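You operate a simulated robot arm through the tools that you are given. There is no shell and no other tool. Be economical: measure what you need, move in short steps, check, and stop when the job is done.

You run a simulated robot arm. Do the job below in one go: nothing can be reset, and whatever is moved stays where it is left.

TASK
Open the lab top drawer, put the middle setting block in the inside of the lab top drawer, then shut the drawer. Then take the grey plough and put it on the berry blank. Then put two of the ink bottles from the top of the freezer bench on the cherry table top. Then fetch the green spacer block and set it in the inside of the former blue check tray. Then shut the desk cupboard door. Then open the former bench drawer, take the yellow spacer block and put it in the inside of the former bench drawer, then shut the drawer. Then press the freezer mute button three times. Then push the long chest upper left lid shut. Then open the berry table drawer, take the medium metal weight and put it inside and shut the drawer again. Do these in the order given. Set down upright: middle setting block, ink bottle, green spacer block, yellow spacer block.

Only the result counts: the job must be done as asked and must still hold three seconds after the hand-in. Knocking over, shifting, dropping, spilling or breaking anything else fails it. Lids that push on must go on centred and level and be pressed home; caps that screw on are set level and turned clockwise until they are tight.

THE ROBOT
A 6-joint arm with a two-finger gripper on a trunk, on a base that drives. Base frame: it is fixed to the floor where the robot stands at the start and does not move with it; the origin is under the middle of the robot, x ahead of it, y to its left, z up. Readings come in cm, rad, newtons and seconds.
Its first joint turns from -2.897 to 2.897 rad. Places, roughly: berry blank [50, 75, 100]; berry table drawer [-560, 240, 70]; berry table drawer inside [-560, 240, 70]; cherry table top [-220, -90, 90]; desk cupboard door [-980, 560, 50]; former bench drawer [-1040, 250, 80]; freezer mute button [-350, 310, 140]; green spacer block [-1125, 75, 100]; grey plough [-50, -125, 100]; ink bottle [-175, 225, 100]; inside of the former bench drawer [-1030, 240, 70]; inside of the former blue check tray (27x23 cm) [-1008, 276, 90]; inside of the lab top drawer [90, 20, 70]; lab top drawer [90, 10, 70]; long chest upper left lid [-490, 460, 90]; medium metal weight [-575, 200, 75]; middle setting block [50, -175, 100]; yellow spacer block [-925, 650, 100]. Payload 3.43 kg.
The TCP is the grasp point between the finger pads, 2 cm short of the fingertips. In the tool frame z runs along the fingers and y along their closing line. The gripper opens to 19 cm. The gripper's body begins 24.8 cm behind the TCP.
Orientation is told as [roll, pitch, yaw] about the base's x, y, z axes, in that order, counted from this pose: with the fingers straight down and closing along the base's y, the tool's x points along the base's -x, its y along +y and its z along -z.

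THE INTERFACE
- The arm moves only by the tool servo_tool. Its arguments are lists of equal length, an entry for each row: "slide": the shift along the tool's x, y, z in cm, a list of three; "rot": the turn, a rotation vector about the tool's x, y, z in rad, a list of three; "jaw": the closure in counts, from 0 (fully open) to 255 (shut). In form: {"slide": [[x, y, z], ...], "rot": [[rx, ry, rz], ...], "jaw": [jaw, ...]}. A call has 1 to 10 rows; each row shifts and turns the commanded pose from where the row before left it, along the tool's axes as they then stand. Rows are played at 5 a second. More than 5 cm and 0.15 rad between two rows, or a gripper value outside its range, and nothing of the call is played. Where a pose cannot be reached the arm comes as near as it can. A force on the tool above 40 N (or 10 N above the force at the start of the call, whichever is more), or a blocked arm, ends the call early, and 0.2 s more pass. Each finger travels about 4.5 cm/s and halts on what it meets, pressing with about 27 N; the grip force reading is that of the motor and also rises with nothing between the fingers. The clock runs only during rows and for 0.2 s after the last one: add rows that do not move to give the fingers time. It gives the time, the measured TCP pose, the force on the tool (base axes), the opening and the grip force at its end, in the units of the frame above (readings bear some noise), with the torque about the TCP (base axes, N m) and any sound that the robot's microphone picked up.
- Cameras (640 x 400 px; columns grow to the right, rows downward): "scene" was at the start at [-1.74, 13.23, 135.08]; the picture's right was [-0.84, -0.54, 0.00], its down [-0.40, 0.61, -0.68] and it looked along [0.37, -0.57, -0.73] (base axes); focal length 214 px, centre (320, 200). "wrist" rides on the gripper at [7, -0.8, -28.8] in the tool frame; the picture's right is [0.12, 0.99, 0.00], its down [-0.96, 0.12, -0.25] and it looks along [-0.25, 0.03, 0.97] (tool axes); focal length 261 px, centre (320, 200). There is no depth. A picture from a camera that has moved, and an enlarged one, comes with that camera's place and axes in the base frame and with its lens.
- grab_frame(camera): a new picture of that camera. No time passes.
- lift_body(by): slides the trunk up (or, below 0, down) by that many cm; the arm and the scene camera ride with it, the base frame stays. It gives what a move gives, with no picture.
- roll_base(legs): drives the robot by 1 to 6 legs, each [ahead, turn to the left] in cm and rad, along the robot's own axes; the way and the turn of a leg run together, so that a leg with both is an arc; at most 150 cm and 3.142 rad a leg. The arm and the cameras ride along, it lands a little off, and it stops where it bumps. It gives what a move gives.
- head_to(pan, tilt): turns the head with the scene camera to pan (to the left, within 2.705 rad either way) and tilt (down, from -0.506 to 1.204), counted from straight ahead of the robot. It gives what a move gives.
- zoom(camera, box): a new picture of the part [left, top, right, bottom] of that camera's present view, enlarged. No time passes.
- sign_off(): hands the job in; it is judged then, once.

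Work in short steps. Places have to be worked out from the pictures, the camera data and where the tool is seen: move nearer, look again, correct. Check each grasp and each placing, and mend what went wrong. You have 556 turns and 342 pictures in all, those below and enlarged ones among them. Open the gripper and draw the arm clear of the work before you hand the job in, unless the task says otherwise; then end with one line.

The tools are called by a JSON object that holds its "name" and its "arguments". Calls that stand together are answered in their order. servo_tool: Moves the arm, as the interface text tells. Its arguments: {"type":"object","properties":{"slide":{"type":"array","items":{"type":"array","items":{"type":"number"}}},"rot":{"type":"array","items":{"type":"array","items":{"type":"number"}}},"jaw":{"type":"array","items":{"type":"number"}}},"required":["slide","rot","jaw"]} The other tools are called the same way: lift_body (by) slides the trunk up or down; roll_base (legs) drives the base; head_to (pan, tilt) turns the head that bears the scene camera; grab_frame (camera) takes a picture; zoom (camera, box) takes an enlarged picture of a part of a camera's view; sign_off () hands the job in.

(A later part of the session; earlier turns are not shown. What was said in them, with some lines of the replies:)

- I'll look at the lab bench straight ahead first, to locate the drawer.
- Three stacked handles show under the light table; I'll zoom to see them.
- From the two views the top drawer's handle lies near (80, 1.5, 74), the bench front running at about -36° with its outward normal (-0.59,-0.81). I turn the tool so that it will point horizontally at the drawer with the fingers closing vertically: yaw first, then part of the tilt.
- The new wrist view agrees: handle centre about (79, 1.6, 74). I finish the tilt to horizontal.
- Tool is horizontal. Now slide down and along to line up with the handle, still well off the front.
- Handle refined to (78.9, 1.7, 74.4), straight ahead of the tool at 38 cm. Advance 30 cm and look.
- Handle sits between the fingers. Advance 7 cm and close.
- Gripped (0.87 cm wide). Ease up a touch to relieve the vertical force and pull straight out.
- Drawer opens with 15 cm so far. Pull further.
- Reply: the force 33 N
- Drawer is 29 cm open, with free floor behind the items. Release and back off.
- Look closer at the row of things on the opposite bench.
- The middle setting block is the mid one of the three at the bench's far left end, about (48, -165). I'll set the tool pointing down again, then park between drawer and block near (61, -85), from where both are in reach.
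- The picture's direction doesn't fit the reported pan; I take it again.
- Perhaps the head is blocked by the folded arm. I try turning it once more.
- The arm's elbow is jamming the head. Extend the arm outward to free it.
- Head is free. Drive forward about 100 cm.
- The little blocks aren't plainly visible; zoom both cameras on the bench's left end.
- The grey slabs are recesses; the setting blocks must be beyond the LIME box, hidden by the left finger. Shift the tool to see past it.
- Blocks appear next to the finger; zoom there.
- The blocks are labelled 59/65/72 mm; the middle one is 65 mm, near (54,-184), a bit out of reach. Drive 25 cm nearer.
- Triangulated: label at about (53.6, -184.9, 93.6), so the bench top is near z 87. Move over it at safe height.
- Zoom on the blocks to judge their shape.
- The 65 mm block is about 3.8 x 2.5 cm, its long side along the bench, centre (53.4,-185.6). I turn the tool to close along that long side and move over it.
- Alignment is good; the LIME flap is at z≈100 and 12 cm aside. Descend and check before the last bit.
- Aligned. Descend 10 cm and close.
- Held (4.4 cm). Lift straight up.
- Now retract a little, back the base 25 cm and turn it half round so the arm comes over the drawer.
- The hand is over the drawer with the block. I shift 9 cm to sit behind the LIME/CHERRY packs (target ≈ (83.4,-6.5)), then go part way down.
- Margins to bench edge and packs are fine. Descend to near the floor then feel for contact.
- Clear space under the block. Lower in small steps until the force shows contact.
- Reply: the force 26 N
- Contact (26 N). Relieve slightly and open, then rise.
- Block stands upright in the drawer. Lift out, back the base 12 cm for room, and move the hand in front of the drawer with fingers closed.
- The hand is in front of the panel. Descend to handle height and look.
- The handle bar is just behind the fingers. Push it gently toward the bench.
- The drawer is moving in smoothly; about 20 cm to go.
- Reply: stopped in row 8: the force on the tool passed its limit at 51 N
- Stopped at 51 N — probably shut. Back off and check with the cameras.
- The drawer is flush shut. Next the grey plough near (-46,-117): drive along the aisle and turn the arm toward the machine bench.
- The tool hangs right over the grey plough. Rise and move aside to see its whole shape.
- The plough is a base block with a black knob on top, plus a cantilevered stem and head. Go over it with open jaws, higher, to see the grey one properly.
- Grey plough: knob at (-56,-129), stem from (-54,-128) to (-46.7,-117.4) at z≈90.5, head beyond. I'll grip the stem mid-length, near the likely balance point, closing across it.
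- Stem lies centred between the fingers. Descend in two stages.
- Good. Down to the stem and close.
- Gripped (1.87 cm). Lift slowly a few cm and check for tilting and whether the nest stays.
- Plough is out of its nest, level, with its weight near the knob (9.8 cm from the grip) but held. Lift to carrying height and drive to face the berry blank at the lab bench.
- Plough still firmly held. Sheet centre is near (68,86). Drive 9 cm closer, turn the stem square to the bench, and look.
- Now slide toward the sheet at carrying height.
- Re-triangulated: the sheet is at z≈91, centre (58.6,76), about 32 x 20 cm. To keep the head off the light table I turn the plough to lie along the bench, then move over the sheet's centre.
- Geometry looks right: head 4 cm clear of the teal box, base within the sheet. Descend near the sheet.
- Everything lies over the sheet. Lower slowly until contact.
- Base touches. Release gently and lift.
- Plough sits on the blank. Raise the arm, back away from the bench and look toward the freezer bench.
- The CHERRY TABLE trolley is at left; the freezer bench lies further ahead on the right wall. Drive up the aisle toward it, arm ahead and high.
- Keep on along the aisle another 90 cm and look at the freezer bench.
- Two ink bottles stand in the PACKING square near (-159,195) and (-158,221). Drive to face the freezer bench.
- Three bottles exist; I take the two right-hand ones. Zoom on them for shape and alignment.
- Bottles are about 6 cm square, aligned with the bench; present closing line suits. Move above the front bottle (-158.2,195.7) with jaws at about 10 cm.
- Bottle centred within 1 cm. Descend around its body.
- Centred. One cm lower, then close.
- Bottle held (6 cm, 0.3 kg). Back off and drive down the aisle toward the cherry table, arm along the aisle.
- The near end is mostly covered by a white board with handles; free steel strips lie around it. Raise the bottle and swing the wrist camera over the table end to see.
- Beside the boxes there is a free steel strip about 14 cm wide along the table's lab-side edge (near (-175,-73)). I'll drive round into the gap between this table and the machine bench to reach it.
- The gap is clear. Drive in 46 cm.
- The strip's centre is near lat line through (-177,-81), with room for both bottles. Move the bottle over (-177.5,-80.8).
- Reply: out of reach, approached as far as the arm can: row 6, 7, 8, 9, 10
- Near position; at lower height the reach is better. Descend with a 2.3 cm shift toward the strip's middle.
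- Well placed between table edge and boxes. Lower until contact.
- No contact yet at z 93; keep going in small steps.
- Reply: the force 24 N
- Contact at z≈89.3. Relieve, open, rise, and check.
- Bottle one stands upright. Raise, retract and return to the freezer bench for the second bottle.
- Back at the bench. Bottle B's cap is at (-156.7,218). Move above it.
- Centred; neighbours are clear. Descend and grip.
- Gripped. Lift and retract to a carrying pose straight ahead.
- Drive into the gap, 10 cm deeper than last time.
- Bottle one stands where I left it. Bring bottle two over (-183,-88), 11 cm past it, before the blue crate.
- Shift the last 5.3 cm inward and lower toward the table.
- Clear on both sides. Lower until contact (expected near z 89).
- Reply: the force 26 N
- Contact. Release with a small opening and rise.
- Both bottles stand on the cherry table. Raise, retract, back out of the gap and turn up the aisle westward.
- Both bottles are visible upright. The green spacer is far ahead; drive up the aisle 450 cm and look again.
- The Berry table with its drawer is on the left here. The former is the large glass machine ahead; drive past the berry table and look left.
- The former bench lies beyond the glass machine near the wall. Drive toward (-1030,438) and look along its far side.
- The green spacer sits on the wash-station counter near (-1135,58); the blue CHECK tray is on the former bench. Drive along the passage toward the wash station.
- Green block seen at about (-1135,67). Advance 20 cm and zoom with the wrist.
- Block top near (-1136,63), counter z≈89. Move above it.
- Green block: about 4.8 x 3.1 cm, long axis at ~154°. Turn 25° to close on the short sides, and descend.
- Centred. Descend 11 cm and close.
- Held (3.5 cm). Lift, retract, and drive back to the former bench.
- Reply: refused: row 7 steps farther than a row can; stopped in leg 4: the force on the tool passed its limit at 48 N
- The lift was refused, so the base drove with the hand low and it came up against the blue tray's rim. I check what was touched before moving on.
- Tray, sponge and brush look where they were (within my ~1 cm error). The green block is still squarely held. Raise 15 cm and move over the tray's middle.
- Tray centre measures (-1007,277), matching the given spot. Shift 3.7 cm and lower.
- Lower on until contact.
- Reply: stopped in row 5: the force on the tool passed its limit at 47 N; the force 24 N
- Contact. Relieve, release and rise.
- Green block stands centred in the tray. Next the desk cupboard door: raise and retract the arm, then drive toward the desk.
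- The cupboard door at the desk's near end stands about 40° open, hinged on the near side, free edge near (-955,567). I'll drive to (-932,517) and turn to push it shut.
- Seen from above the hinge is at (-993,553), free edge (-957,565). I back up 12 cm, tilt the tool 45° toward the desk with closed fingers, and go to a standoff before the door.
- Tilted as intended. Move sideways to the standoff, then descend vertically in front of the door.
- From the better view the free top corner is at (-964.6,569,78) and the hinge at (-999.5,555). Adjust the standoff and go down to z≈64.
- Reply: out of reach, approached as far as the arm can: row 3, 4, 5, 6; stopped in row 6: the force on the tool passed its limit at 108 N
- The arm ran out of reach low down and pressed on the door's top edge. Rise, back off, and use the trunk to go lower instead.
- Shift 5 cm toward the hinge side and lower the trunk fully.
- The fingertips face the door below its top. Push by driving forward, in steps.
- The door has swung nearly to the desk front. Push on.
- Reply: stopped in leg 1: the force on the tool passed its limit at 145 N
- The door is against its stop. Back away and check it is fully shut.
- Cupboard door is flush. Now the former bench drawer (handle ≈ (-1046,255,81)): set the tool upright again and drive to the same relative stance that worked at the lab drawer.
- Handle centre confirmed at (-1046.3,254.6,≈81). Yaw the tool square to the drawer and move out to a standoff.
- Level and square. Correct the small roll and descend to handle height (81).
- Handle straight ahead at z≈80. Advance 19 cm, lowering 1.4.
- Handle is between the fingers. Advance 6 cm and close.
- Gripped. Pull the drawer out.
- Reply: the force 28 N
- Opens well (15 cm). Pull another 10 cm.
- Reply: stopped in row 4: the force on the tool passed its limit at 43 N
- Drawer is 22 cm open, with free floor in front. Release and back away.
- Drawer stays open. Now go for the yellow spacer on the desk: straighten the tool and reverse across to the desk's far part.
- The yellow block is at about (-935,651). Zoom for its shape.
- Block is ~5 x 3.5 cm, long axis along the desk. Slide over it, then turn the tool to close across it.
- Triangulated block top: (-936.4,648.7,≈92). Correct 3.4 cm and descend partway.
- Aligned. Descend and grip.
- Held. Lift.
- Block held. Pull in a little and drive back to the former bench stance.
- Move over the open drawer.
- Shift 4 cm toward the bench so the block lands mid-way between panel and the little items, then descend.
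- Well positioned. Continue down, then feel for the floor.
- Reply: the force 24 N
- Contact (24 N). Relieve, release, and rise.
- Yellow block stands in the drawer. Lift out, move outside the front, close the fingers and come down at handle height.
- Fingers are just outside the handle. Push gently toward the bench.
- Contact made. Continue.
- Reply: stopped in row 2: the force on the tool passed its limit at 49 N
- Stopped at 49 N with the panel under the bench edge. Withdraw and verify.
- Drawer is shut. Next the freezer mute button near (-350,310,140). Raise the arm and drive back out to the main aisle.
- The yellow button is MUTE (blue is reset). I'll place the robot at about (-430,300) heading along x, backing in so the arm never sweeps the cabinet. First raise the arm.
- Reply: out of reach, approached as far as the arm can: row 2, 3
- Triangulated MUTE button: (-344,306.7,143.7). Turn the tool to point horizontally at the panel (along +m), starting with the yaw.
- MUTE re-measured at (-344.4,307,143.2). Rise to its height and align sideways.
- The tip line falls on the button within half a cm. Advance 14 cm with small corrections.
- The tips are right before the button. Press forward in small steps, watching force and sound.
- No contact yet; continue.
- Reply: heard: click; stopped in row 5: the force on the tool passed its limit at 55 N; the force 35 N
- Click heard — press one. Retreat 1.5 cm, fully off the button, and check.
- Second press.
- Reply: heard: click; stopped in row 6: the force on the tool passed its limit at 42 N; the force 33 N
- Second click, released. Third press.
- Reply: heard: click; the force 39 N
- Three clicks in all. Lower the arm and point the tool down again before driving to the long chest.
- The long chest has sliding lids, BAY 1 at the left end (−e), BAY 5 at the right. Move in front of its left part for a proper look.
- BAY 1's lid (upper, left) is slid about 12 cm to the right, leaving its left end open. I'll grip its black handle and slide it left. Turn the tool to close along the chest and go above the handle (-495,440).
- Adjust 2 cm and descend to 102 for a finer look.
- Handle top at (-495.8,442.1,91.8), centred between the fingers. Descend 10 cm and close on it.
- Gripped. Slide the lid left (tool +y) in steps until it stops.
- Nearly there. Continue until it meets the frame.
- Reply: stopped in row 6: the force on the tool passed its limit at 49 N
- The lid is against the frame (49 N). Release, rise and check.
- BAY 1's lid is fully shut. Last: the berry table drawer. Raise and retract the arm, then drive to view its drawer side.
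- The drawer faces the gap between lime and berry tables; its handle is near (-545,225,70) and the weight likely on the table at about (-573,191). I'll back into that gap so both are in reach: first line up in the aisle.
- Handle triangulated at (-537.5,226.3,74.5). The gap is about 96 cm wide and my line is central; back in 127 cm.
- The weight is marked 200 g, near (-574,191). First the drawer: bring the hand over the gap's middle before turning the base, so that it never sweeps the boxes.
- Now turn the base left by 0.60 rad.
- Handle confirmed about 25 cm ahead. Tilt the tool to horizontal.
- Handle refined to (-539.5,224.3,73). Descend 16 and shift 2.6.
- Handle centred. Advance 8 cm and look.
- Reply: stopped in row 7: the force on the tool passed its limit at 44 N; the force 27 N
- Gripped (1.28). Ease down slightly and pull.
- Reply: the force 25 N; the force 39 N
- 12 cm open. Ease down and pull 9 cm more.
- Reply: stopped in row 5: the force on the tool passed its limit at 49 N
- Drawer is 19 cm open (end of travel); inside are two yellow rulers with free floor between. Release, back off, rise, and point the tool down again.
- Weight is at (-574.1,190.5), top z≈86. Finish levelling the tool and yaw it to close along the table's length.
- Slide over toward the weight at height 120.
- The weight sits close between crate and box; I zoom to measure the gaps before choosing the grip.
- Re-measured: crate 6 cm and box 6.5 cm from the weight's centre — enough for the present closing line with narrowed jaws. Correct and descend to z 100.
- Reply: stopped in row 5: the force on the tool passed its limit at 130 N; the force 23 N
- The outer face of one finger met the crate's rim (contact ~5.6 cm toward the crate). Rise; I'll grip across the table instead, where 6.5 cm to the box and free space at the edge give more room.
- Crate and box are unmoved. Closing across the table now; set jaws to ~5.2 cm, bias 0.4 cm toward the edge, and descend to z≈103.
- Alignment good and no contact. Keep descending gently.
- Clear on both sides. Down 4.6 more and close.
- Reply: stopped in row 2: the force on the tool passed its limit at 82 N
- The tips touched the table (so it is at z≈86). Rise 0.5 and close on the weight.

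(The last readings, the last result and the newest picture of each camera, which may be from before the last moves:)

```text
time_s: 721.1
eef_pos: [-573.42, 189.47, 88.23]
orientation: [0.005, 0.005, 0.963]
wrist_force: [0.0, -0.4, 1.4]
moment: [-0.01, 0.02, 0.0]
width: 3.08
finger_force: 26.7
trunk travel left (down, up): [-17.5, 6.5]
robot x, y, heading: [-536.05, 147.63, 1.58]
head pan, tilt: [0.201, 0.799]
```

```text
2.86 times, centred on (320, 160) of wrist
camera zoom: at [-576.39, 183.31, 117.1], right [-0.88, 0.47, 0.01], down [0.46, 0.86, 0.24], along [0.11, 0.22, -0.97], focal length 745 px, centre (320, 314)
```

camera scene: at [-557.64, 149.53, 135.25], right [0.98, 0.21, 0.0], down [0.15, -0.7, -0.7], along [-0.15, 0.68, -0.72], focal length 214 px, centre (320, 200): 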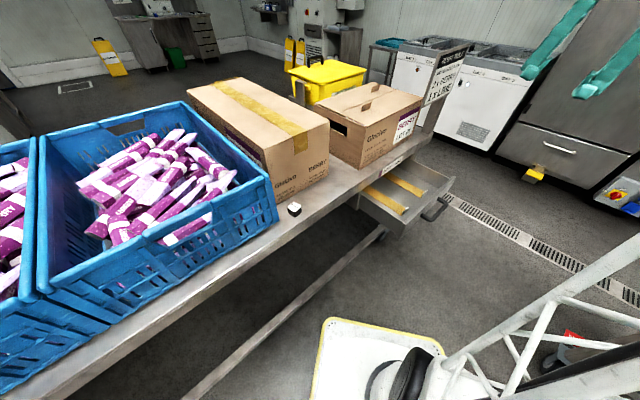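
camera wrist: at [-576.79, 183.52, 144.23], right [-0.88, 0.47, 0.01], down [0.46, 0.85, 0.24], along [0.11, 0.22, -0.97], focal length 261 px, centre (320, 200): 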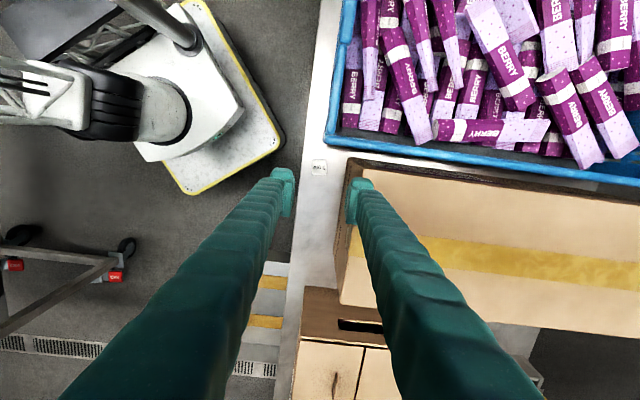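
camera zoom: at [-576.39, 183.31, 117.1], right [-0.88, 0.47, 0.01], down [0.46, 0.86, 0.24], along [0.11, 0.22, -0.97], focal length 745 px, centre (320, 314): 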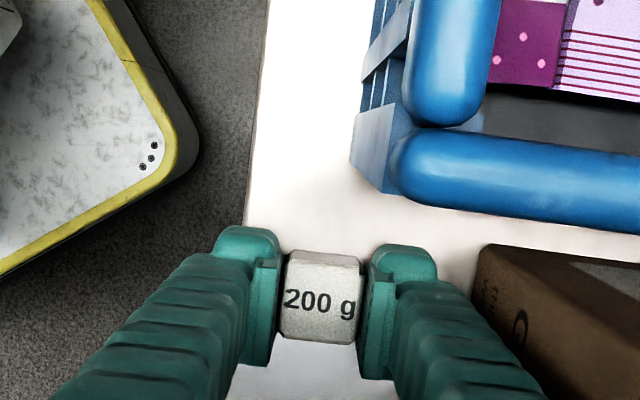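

Held (3.08 cm). Lift straight up.

{"name": "servo_tool", "arguments": {"slide": [[0, 0, -2], [0, 0, -4], [0, 0, -4], [0, 0, -4.5], [0, 0, -4.5], [0, 0, -4.5], [0, 0, -4.5], [0, 0, -4], [0, 0, 0]], "rot": [[0, 0, 0], [0, 0, 0], [0, 0, 0], [0, 0, 0], [0, 0, 0], [0, 0, 0], [0, 0, 0], [0, 0, 0], [0, 0, 0]], "jaw": [255, 255, 255, 255, 255, 255, 255, 255, 255]}}

{"name": "grab_frame", "arguments": {"camera": "wrist"}}

```text
time_s: 723.1
eef_pos: [-573.02, 189.57, 120.25]
orientation: [0.006, 0.005, 0.963]
wrist_force: [-0.5, 0.4, -2.0]
moment: [-0.01, -0.06, -0.02]
width: 3.1
finger_force: 27.2
trunk travel left (down, up): [-17.5, 6.5]
robot x, y, heading: [-536.11, 147.77, 1.579]
head pan, tilt: [0.201, 0.799]
```

```text
133 pictures are left
camera wrist: at [-576.06, 183.4, 149.08], right [-0.88, 0.47, 0.01], down [0.46, 0.86, 0.24], along [0.11, 0.22, -0.97], focal length 261 px, centre (320, 200)
```

wrist: 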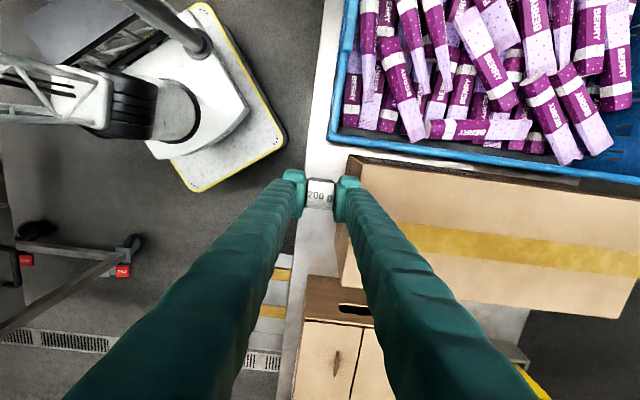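

Held well. Move at height to above the open drawer (target between the two rulers, ≈(-533.5,222.5)).

{"name": "servo_tool", "arguments": {"slide": [[-4.5, -1.2, 0], [-4.5, -1.2, 0], [-4.5, -1.2, 0], [-4.5, -1.2, 0], [-4.5, -1.2, 0], [-4.5, -1.2, 0], [-4.5, -1.2, 0], [-4.5, -1.2, 0], [-4.5, -1.2, 0], [-4.5, -1.2, 0]], "rot": [[0, 0, 0], [0, 0, 0], [0, 0, 0], [0, 0, 0], [0, 0, 0], [0, 0, 0], [0, 0, 0], [0, 0, 0], [0, 0, 0], [0, 0, 0]], "jaw": [255, 255, 255, 255, 255, 255, 255, 255, 255, 255]}}

{"name": "servo_tool", "arguments": {"slide": [[-4.5, -1.5, 0], [0, 0, 0], [0, 0, 0], [0, 0, 0], [0, 0, 0], [0, 0, 0], [0, 0, 0], [0, 0, 0], [0, 0, 0], [0, 0, 0]], "rot": [[0, 0, 0], [0, 0, -0.145], [0, 0, -0.145], [0, 0, -0.145], [0, 0, -0.145], [0, 0, -0.145], [0, 0, -0.145], [0, 0, -0.145], [0, 0, -0.145], [0, 0, -0.145]], "jaw": [255, 255, 255, 255, 255, 255, 255, 255, 255, 255]}}

{"name": "servo_tool", "arguments": {"slide": [[0, 0, 0], [0, 0, 0], [0, 0, 0]], "rot": [[0, 0, -0.145], [0, 0, -0.12], [0, 0, 0]], "jaw": [255, 255, 255]}}

{"name": "grab_frame", "arguments": {"camera": "wrist"}}

```text
time_s: 725.3
eef_pos: [-537.59, 219.57, 119.85]
orientation: [0.007, 0.006, 0.962]
wrist_force: [-0.6, -1.3, -1.7]
moment: [0.16, -0.13, -0.02]
width: 3.09
finger_force: 27.0
trunk travel left (down, up): [-17.5, 6.5]
robot x, y, heading: [-536.28, 147.87, 1.581]
head pan, tilt: [0.201, 0.799]
```

```text
time_s: 727.5
eef_pos: [-533.74, 222.41, 120.1]
orientation: [0.006, -0.006, 2.268]
wrist_force: [0.9, 0.1, -2.6]
moment: [0.0, 0.0, 0.03]
width: 3.07
finger_force: 27.2
trunk travel left (down, up): [-17.5, 6.5]
robot x, y, heading: [-536.44, 147.56, 1.579]
head pan, tilt: [0.201, 0.799]
```

```text
time_s: 728.3
eef_pos: [-533.75, 222.46, 119.93]
orientation: [0.005, -0.006, 2.533]
wrist_force: [-0.2, -0.2, -1.7]
moment: [0.0, 0.0, -0.02]
width: 3.12
finger_force: 27.7
trunk travel left (down, up): [-17.5, 6.5]
robot x, y, heading: [-536.03, 147.75, 1.577]
head pan, tilt: [0.201, 0.799]
```

```text
132 pictures are left
camera wrist: at [-527.13, 219.14, 148.61], right [-0.47, -0.88, 0.01], down [-0.85, 0.46, 0.25], along [-0.23, 0.12, -0.97], focal length 261 px, centre (320, 200)
```

wrist: 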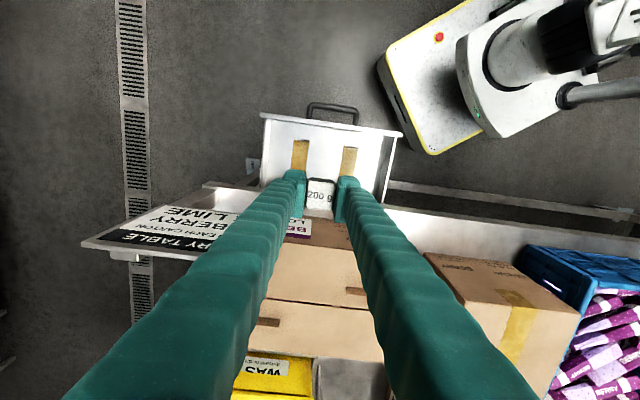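

Rulers flank a 10 cm free lane. Centre on it (y+1.6) and descend to z≈92.

{"name": "servo_tool", "arguments": {"slide": [[-0.2, 1.6, 0], [0, 0, 4], [0, 0, 4], [0, 0, 4], [0, 0, 4], [0, 0, 4], [0, 0, 4], [0, 0, 4], [0, 0, 0]], "rot": [[0, 0, 0], [0, 0, 0], [0, 0, 0], [0, 0, 0], [0, 0, 0], [0, 0, 0], [0, 0, 0], [0, 0, 0], [0, 0, 0]], "jaw": [255, 255, 255, 255, 255, 255, 255, 255, 255]}}

{"name": "grab_frame", "arguments": {"camera": "wrist"}}

{"name": "zoom", "arguments": {"camera": "scene", "box": [330, 100, 570, 270]}}

```text
time_s: 730.3
eef_pos: [-535.02, 221.19, 91.82]
orientation: [0.007, -0.008, 2.533]
wrist_force: [0.9, -0.1, -2.0]
moment: [0.05, 0.01, -0.03]
width: 3.09
finger_force: 26.8
trunk travel left (down, up): [-17.5, 6.5]
robot x, y, heading: [-536.18, 147.86, 1.577]
head pan, tilt: [0.201, 0.799]
```

```text
131 pictures are left
camera wrist: at [-528.52, 217.85, 120.57], right [-0.47, -0.88, 0.01], down [-0.85, 0.46, 0.25], along [-0.23, 0.12, -0.97], focal length 261 px, centre (320, 200)
```

wrist: 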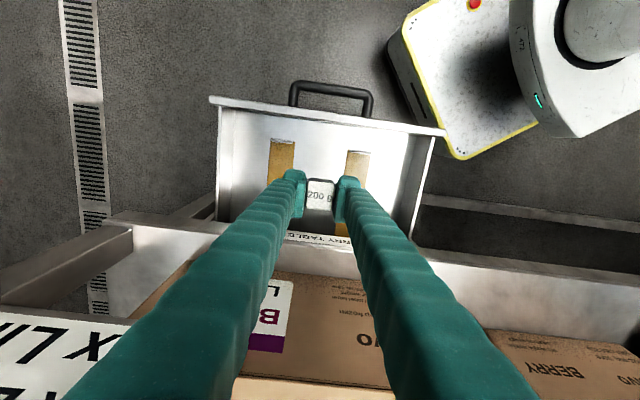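

```text
2.35 times, centred on (450, 185) of scene
camera zoom: at [-557.68, 149.61, 135.24], right [0.98, 0.21, 0.0], down [0.15, -0.7, -0.7], along [-0.14, 0.68, -0.72], focal length 505 px, centre (14, 235)
```

zoom: 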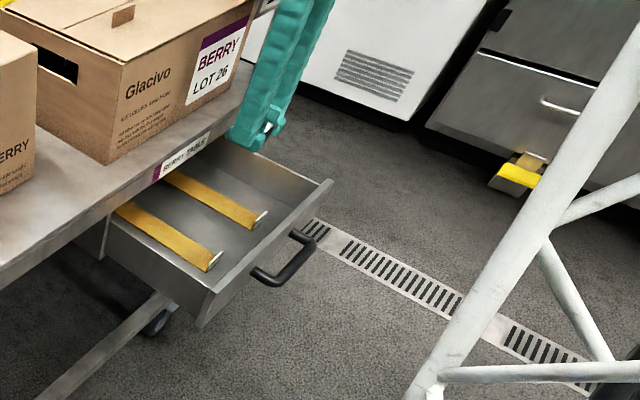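

Weight is over the lane centre. Continue down, feeling for the floor.

{"name": "servo_tool", "arguments": {"slide": [[0, 0, 4], [0, 0, 4], [0, 0, 4], [0, 0, 2], [0, 0, 1], [0, 0, 0.5], [0, 0, 0.5], [0, 0, 0.5], [0, 0, 0.5], [0, 0, 0.5]], "rot": [[0, 0, 0], [0, 0, 0], [0, 0, 0], [0, 0, 0], [0, 0, 0], [0, 0, 0], [0, 0, 0], [0, 0, 0], [0, 0, 0], [0, 0, 0]], "jaw": [255, 255, 255, 255, 255, 255, 255, 255, 255, 255]}}

{"name": "grab_frame", "arguments": {"camera": "wrist"}}

```text
time_s: 732.5
eef_pos: [-535.24, 221.16, 74.48]
orientation: [0.005, -0.008, 2.533]
wrist_force: [0.0, -0.4, -1.8]
moment: [0.01, 0.0, 0.01]
width: 3.12
finger_force: 27.1
trunk travel left (down, up): [-17.5, 6.5]
robot x, y, heading: [-536.19, 147.95, 1.581]
head pan, tilt: [0.201, 0.799]
```

```text
129 pictures are left
camera wrist: at [-528.62, 217.91, 103.17], right [-0.47, -0.88, 0.01], down [-0.85, 0.46, 0.25], along [-0.23, 0.12, -0.97], focal length 261 px, centre (320, 200)
```

wrist: 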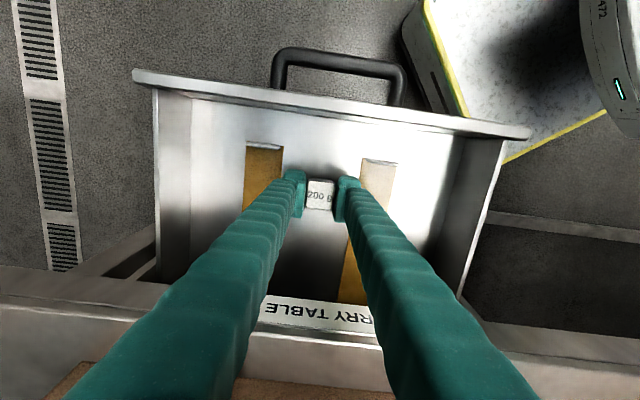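

{"name": "servo_tool", "arguments": {"slide": [[0, 0, 0.6], [0, 0, 0.6], [0, 0, 0.6], [0, 0, 0.6], [0, 0, 0.5], [0, 0, 0.5], [0, 0, 0.5], [0, 0, 0.5], [0, 0, 0.5], [0, 0, 0.5]], "rot": [[0, 0, 0], [0, 0, 0], [0, 0, 0], [0, 0, 0], [0, 0, 0], [0, 0, 0], [0, 0, 0], [0, 0, 0], [0, 0, 0], [0, 0, 0]], "jaw": [255, 255, 255, 255, 255, 255, 255, 255, 255, 255]}}

```text
time_s: 734.2
eef_pos: [-535.31, 221.29, 70.86]
orientation: [0.002, -0.011, 2.532]
wrist_force: [-5.4, -7.5, 27.7]
moment: [-0.37, -0.26, -0.22]
width: 3.1
finger_force: 27.5
trunk travel left (down, up): [-17.5, 6.5]
robot x, y, heading: [-536.51, 147.52, 1.579]
head pan, tilt: [0.201, 0.799]
stopped in row 8: the force on the tool passed its limit at 51 N (the readings are from after the stop); the commanded pose is now the measured one
```

Contact. Open slightly and rise.

{"name": "servo_tool", "arguments": {"slide": [[0, 0, -0.2], [0, 0, 0], [0, 0, 0], [0, 0, -2], [0, 0, -4], [0, 0, -4.5], [0, 0, -4.5], [0, 0, -4.5]], "rot": [[0, 0, 0], [0, 0, 0], [0, 0, 0], [0, 0, 0], [0, 0, 0], [0, 0, 0], [0, 0, 0], [0, 0, 0]], "jaw": [225, 195, 190, 190, 190, 190, 190, 190]}}

{"name": "grab_frame", "arguments": {"camera": "wrist"}}

```text
time_s: 736.0
eef_pos: [-535.19, 221.34, 90.51]
orientation: [0.003, -0.009, 2.533]
wrist_force: [-0.2, 0.2, 0.3]
moment: [-0.13, 0.02, -0.04]
width: 4.86
finger_force: 0.0
trunk travel left (down, up): [-17.5, 6.5]
robot x, y, heading: [-536.32, 147.82, 1.576]
head pan, tilt: [0.201, 0.799]
```

```text
128 pictures are left
camera wrist: at [-528.47, 217.86, 119.12], right [-0.47, -0.88, 0.0], down [-0.85, 0.46, 0.26], along [-0.23, 0.12, -0.97], focal length 261 px, centre (320, 200)
```

wrist: 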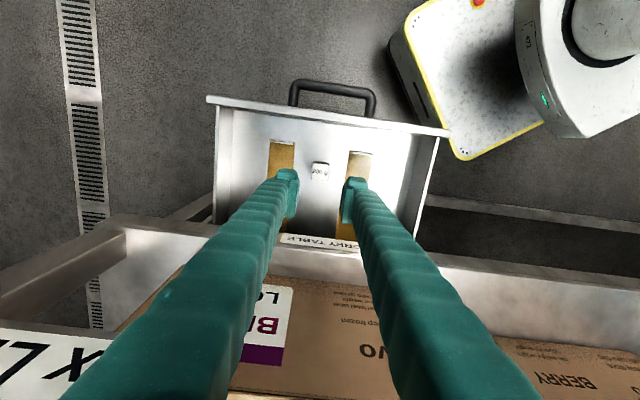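

Weight rests between the rulers. Lift clear, move outside the drawer front with closed fingers, and come down at handle height.

{"name": "servo_tool", "arguments": {"slide": [[0, 0, -4.5], [0, 0, -4.5], [0, 0, -4.5], [4.3, 0, 0], [4.3, 0, 0], [4.3, 0, 0], [4.3, 0, 0], [4.3, 0, 0], [0, 0, 0]], "rot": [[0, 0, 0], [0, 0, 0], [0, 0, 0], [0, 0, 0], [0, 0, 0], [0, 0, 0], [0, 0, 0], [0, 0, 0], [0, 0, 0]], "jaw": [190, 190, 190, 255, 255, 255, 255, 255, 255]}}

{"name": "servo_tool", "arguments": {"slide": [[0, 0, 4.5], [0, 0, 4.5], [0, 0, 4.5], [0, 0, 4.5], [0, 0, 4.5], [0, 0, 4.5], [0, 0, 4], [0, 0, 0]], "rot": [[0, 0, 0], [0, 0, 0], [0, 0, 0], [0, 0, 0], [0, 0, 0], [0, 0, 0], [0, 0, 0], [0, 0, 0]], "jaw": [255, 255, 255, 255, 255, 255, 255, 255]}}

{"name": "grab_frame", "arguments": {"camera": "wrist"}}

```text
time_s: 738.0
eef_pos: [-517.37, 208.89, 103.65]
orientation: [0.004, -0.006, 2.532]
wrist_force: [-0.6, 0.0, 0.4]
moment: [-0.04, -0.06, -0.03]
width: 0.0
finger_force: 27.2
trunk travel left (down, up): [-17.5, 6.5]
robot x, y, heading: [-535.93, 147.89, 1.582]
head pan, tilt: [0.201, 0.799]
```

```text
time_s: 739.8
eef_pos: [-517.58, 209.24, 72.73]
orientation: [0.004, -0.009, 2.532]
wrist_force: [-0.6, -1.0, -0.6]
moment: [0.02, 0.02, -0.01]
width: 0.02
finger_force: 26.9
trunk travel left (down, up): [-17.5, 6.5]
robot x, y, heading: [-535.96, 147.87, 1.576]
head pan, tilt: [0.201, 0.799]
```

```text
127 pictures are left
camera wrist: at [-510.99, 205.74, 101.43], right [-0.47, -0.88, 0.0], down [-0.85, 0.46, 0.26], along [-0.23, 0.12, -0.97], focal length 261 px, centre (320, 200)
```

wrist: 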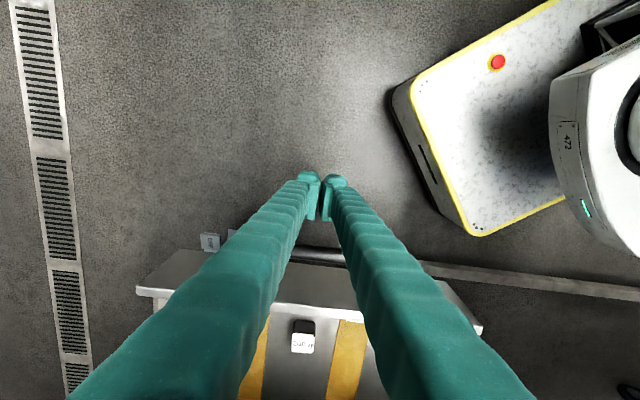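

Handle bar lies just ahead of the fingers. Push gently in.

{"name": "servo_tool", "arguments": {"slide": [[-1.5, 0, 0], [-1.5, 0, 0], [-0.9, 0, 0], [-0.9, 0, 0], [-1.1, 0, 0], [-1.2, 0, 0], [-1.2, 0, 0], [-1.2, 0, 0], [-1.2, 0, 0], [-1.2, 0, 0]], "rot": [[0, 0, 0], [0, 0, 0], [0, 0, 0], [0, 0, 0], [0, 0, 0], [0, 0, 0], [0, 0, 0], [0, 0, 0], [0, 0, 0], [0, 0, 0]], "jaw": [255, 255, 255, 255, 255, 255, 255, 255, 255, 255]}}

{"name": "servo_tool", "arguments": {"slide": [[-1.0, 0, 0], [-1.2, 0, 0], [-1.2, 0, 0], [-1.2, 0, 0], [-1.2, 0, 0], [-1, 0, 0], [-1, 0, 0], [-0.8, 0, 0], [-0.8, 0, 0], [-0.8, 0, 0]], "rot": [[0, 0, 0], [0, 0, 0], [0, 0, 0], [0, 0, 0], [0, 0, 0], [0, 0, 0], [0, 0, 0], [0, 0, 0], [0, 0, 0], [0, 0, 0]], "jaw": [255, 255, 255, 255, 255, 255, 255, 255, 255, 255]}}

{"name": "grab_frame", "arguments": {"camera": "wrist"}}

```text
time_s: 742.0
eef_pos: [-527.5, 215.85, 72.85]
orientation: [0.004, -0.009, 2.534]
wrist_force: [0.5, 0.5, -0.6]
moment: [0.01, 0.03, 0.02]
width: 0.0
finger_force: 26.7
trunk travel left (down, up): [-17.5, 6.5]
robot x, y, heading: [-536.0, 147.59, 1.575]
head pan, tilt: [0.201, 0.799]
```

```text
time_s: 744.2
eef_pos: [-535.89, 221.66, 72.88]
orientation: [0.005, -0.008, 2.534]
wrist_force: [-0.3, 0.5, -0.1]
moment: [-0.04, 0.03, 0.04]
width: 0.0
finger_force: 27.0
trunk travel left (down, up): [-17.5, 6.5]
robot x, y, heading: [-535.96, 147.85, 1.581]
head pan, tilt: [0.201, 0.799]
```

```text
126 pictures are left
camera wrist: at [-529.18, 218.27, 101.59], right [-0.47, -0.88, 0.0], down [-0.85, 0.45, 0.26], along [-0.23, 0.12, -0.97], focal length 261 px, centre (320, 200)
```

wrist: 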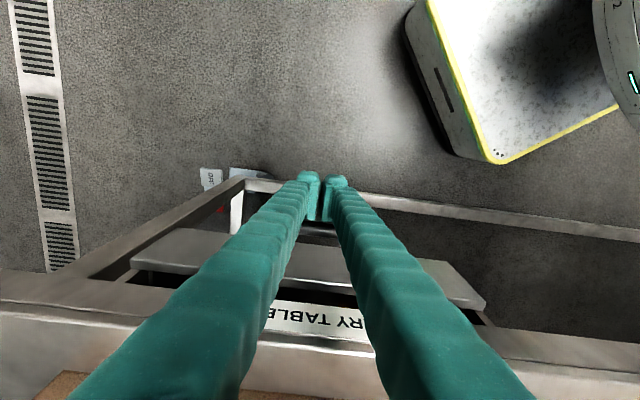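

Nearly in. Continue until it stops.

{"name": "servo_tool", "arguments": {"slide": [[-0.7, 0, 0], [-0.7, 0, 0], [-0.7, 0, 0], [-0.7, 0, 0], [-0.7, 0, 0], [-0.7, 0, 0], [-0.7, 0, 0], [-0.7, 0, 0], [-0.7, 0, 0], [-0.7, 0, 0]], "rot": [[0, 0, 0], [0, 0, 0], [0, 0, 0], [0, 0, 0], [0, 0, 0], [0, 0, 0], [0, 0, 0], [0, 0, 0], [0, 0, 0], [0, 0, 0]], "jaw": [255, 255, 255, 255, 255, 255, 255, 255, 255, 255]}}

{"name": "grab_frame", "arguments": {"camera": "wrist"}}

```text
time_s: 744.8
eef_pos: [-536.36, 222.18, 72.8]
orientation: [0.006, -0.004, 2.53]
wrist_force: [7.5, -5.2, -0.6]
moment: [-0.03, -0.01, -0.09]
width: 0.02
finger_force: 34.2
trunk travel left (down, up): [-17.5, 6.5]
robot x, y, heading: [-536.16, 147.95, 1.571]
head pan, tilt: [0.201, 0.799]
stopped in row 3: the force on the tool passed its limit at 49 N (the readings are from after the stop); the commanded pose is now the measured one
```

```text
125 pictures are left
camera wrist: at [-529.83, 218.87, 101.54], right [-0.47, -0.88, 0.01], down [-0.85, 0.46, 0.25], along [-0.22, 0.11, -0.97], focal length 261 px, centre (320, 200)
```

wrist: 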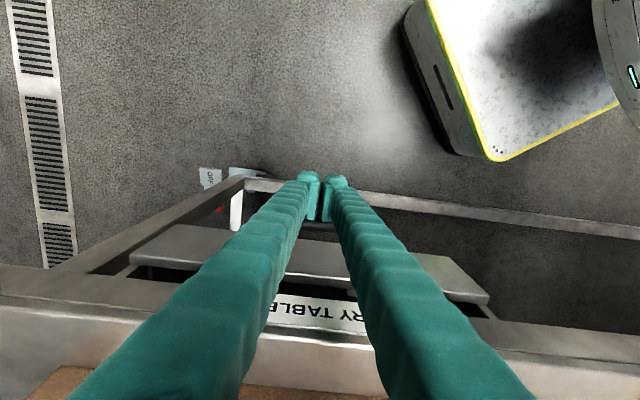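

Stopped at the same hand offset as the other closed drawers. Withdraw and check.

{"name": "servo_tool", "arguments": {"slide": [[4, 0, 0], [4, 0, 0], [4, 0, 0], [4, 0, 0], [0, 0, -4.5], [0, 0, -4.5], [0, 0, -4.5], [0, 0, -4.5], [0, 0, -4.5], [0, 0, -4.5]], "rot": [[0, 0, 0], [0, 0, 0], [0, 0, 0], [0, 0, 0], [0, 0, 0], [0, 0, 0], [0, 0, 0], [0, 0, 0], [0, 0, 0], [0, 0, 0]], "jaw": [255, 255, 255, 255, 255, 255, 255, 255, 255, 255]}}

{"name": "zoom", "arguments": {"camera": "scene", "box": [330, 100, 530, 250]}}

{"name": "grab_frame", "arguments": {"camera": "wrist"}}

```text
time_s: 747.0
eef_pos: [-523.16, 212.99, 99.97]
orientation: [0.008, -0.005, 2.529]
wrist_force: [0.5, -0.5, 0.0]
moment: [-0.09, 0.01, -0.02]
width: 0.0
finger_force: 33.9
trunk travel left (down, up): [-17.5, 6.5]
robot x, y, heading: [-536.24, 147.88, 1.579]
head pan, tilt: [0.201, 0.799]
```

```text
2.67 times, centred on (430, 175) of scene
camera zoom: at [-557.66, 149.68, 135.24], right [0.98, 0.2, 0.0], down [0.15, -0.7, -0.7], along [-0.14, 0.68, -0.72], focal length 572 px, centre (27, 267)
```

zoom: 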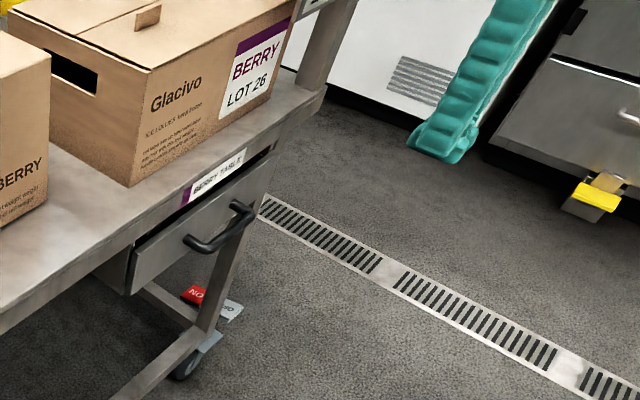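

```text
123 pictures are left
camera wrist: at [-516.63, 209.8, 128.6], right [-0.47, -0.88, 0.01], down [-0.85, 0.46, 0.25], along [-0.22, 0.11, -0.97], focal length 261 px, centre (320, 200)
```

wrist: 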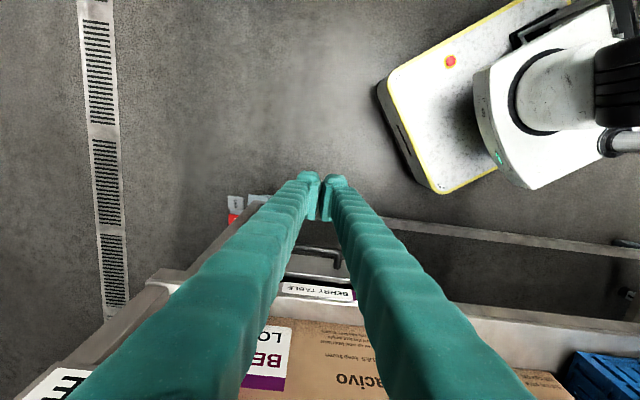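

The drawer is shut as before. Raise the arm clear and open the gripper, then hand in.

{"name": "servo_tool", "arguments": {"slide": [[2, 0, -4], [2, 0, -4], [0, 0, -4], [0, 0, -4], [0, 0, 0], [0, 0, 0], [0, 0, 0], [0, 0, 0]], "rot": [[0, 0, 0], [0, 0, 0], [0, 0, 0], [0, 0, 0], [0, 0, 0], [0, 0, 0], [0, 0, 0], [0, 0, 0]], "jaw": [255, 255, 255, 200, 120, 80, 80, 80]}}

```text
time_s: 748.8
eef_pos: [-519.72, 210.54, 115.79]
orientation: [0.005, -0.003, 2.528]
wrist_force: [0.0, 1.0, -0.3]
moment: [0.02, 0.02, 0.0]
width: 10.37
finger_force: 0.1
trunk travel left (down, up): [-17.5, 6.5]
robot x, y, heading: [-535.77, 147.73, 1.576]
head pan, tilt: [0.201, 0.799]
```

All tasks are done and the hand is empty and clear; hand in.

{"name": "sign_off", "arguments": {}}

```text
The job is handed in.
```

I did all nine steps in the order given and handed the job in, but twice the hand bumped something it shouldn't have. A refused lift left it low while I drove to the former bench, and it came up against the blue check tray's rim at 48 N; the tray then measured at its given spot. Later a finger pressed the berry crate's rim at about 130 N, and a picture afterwards showed the crate in the same place.
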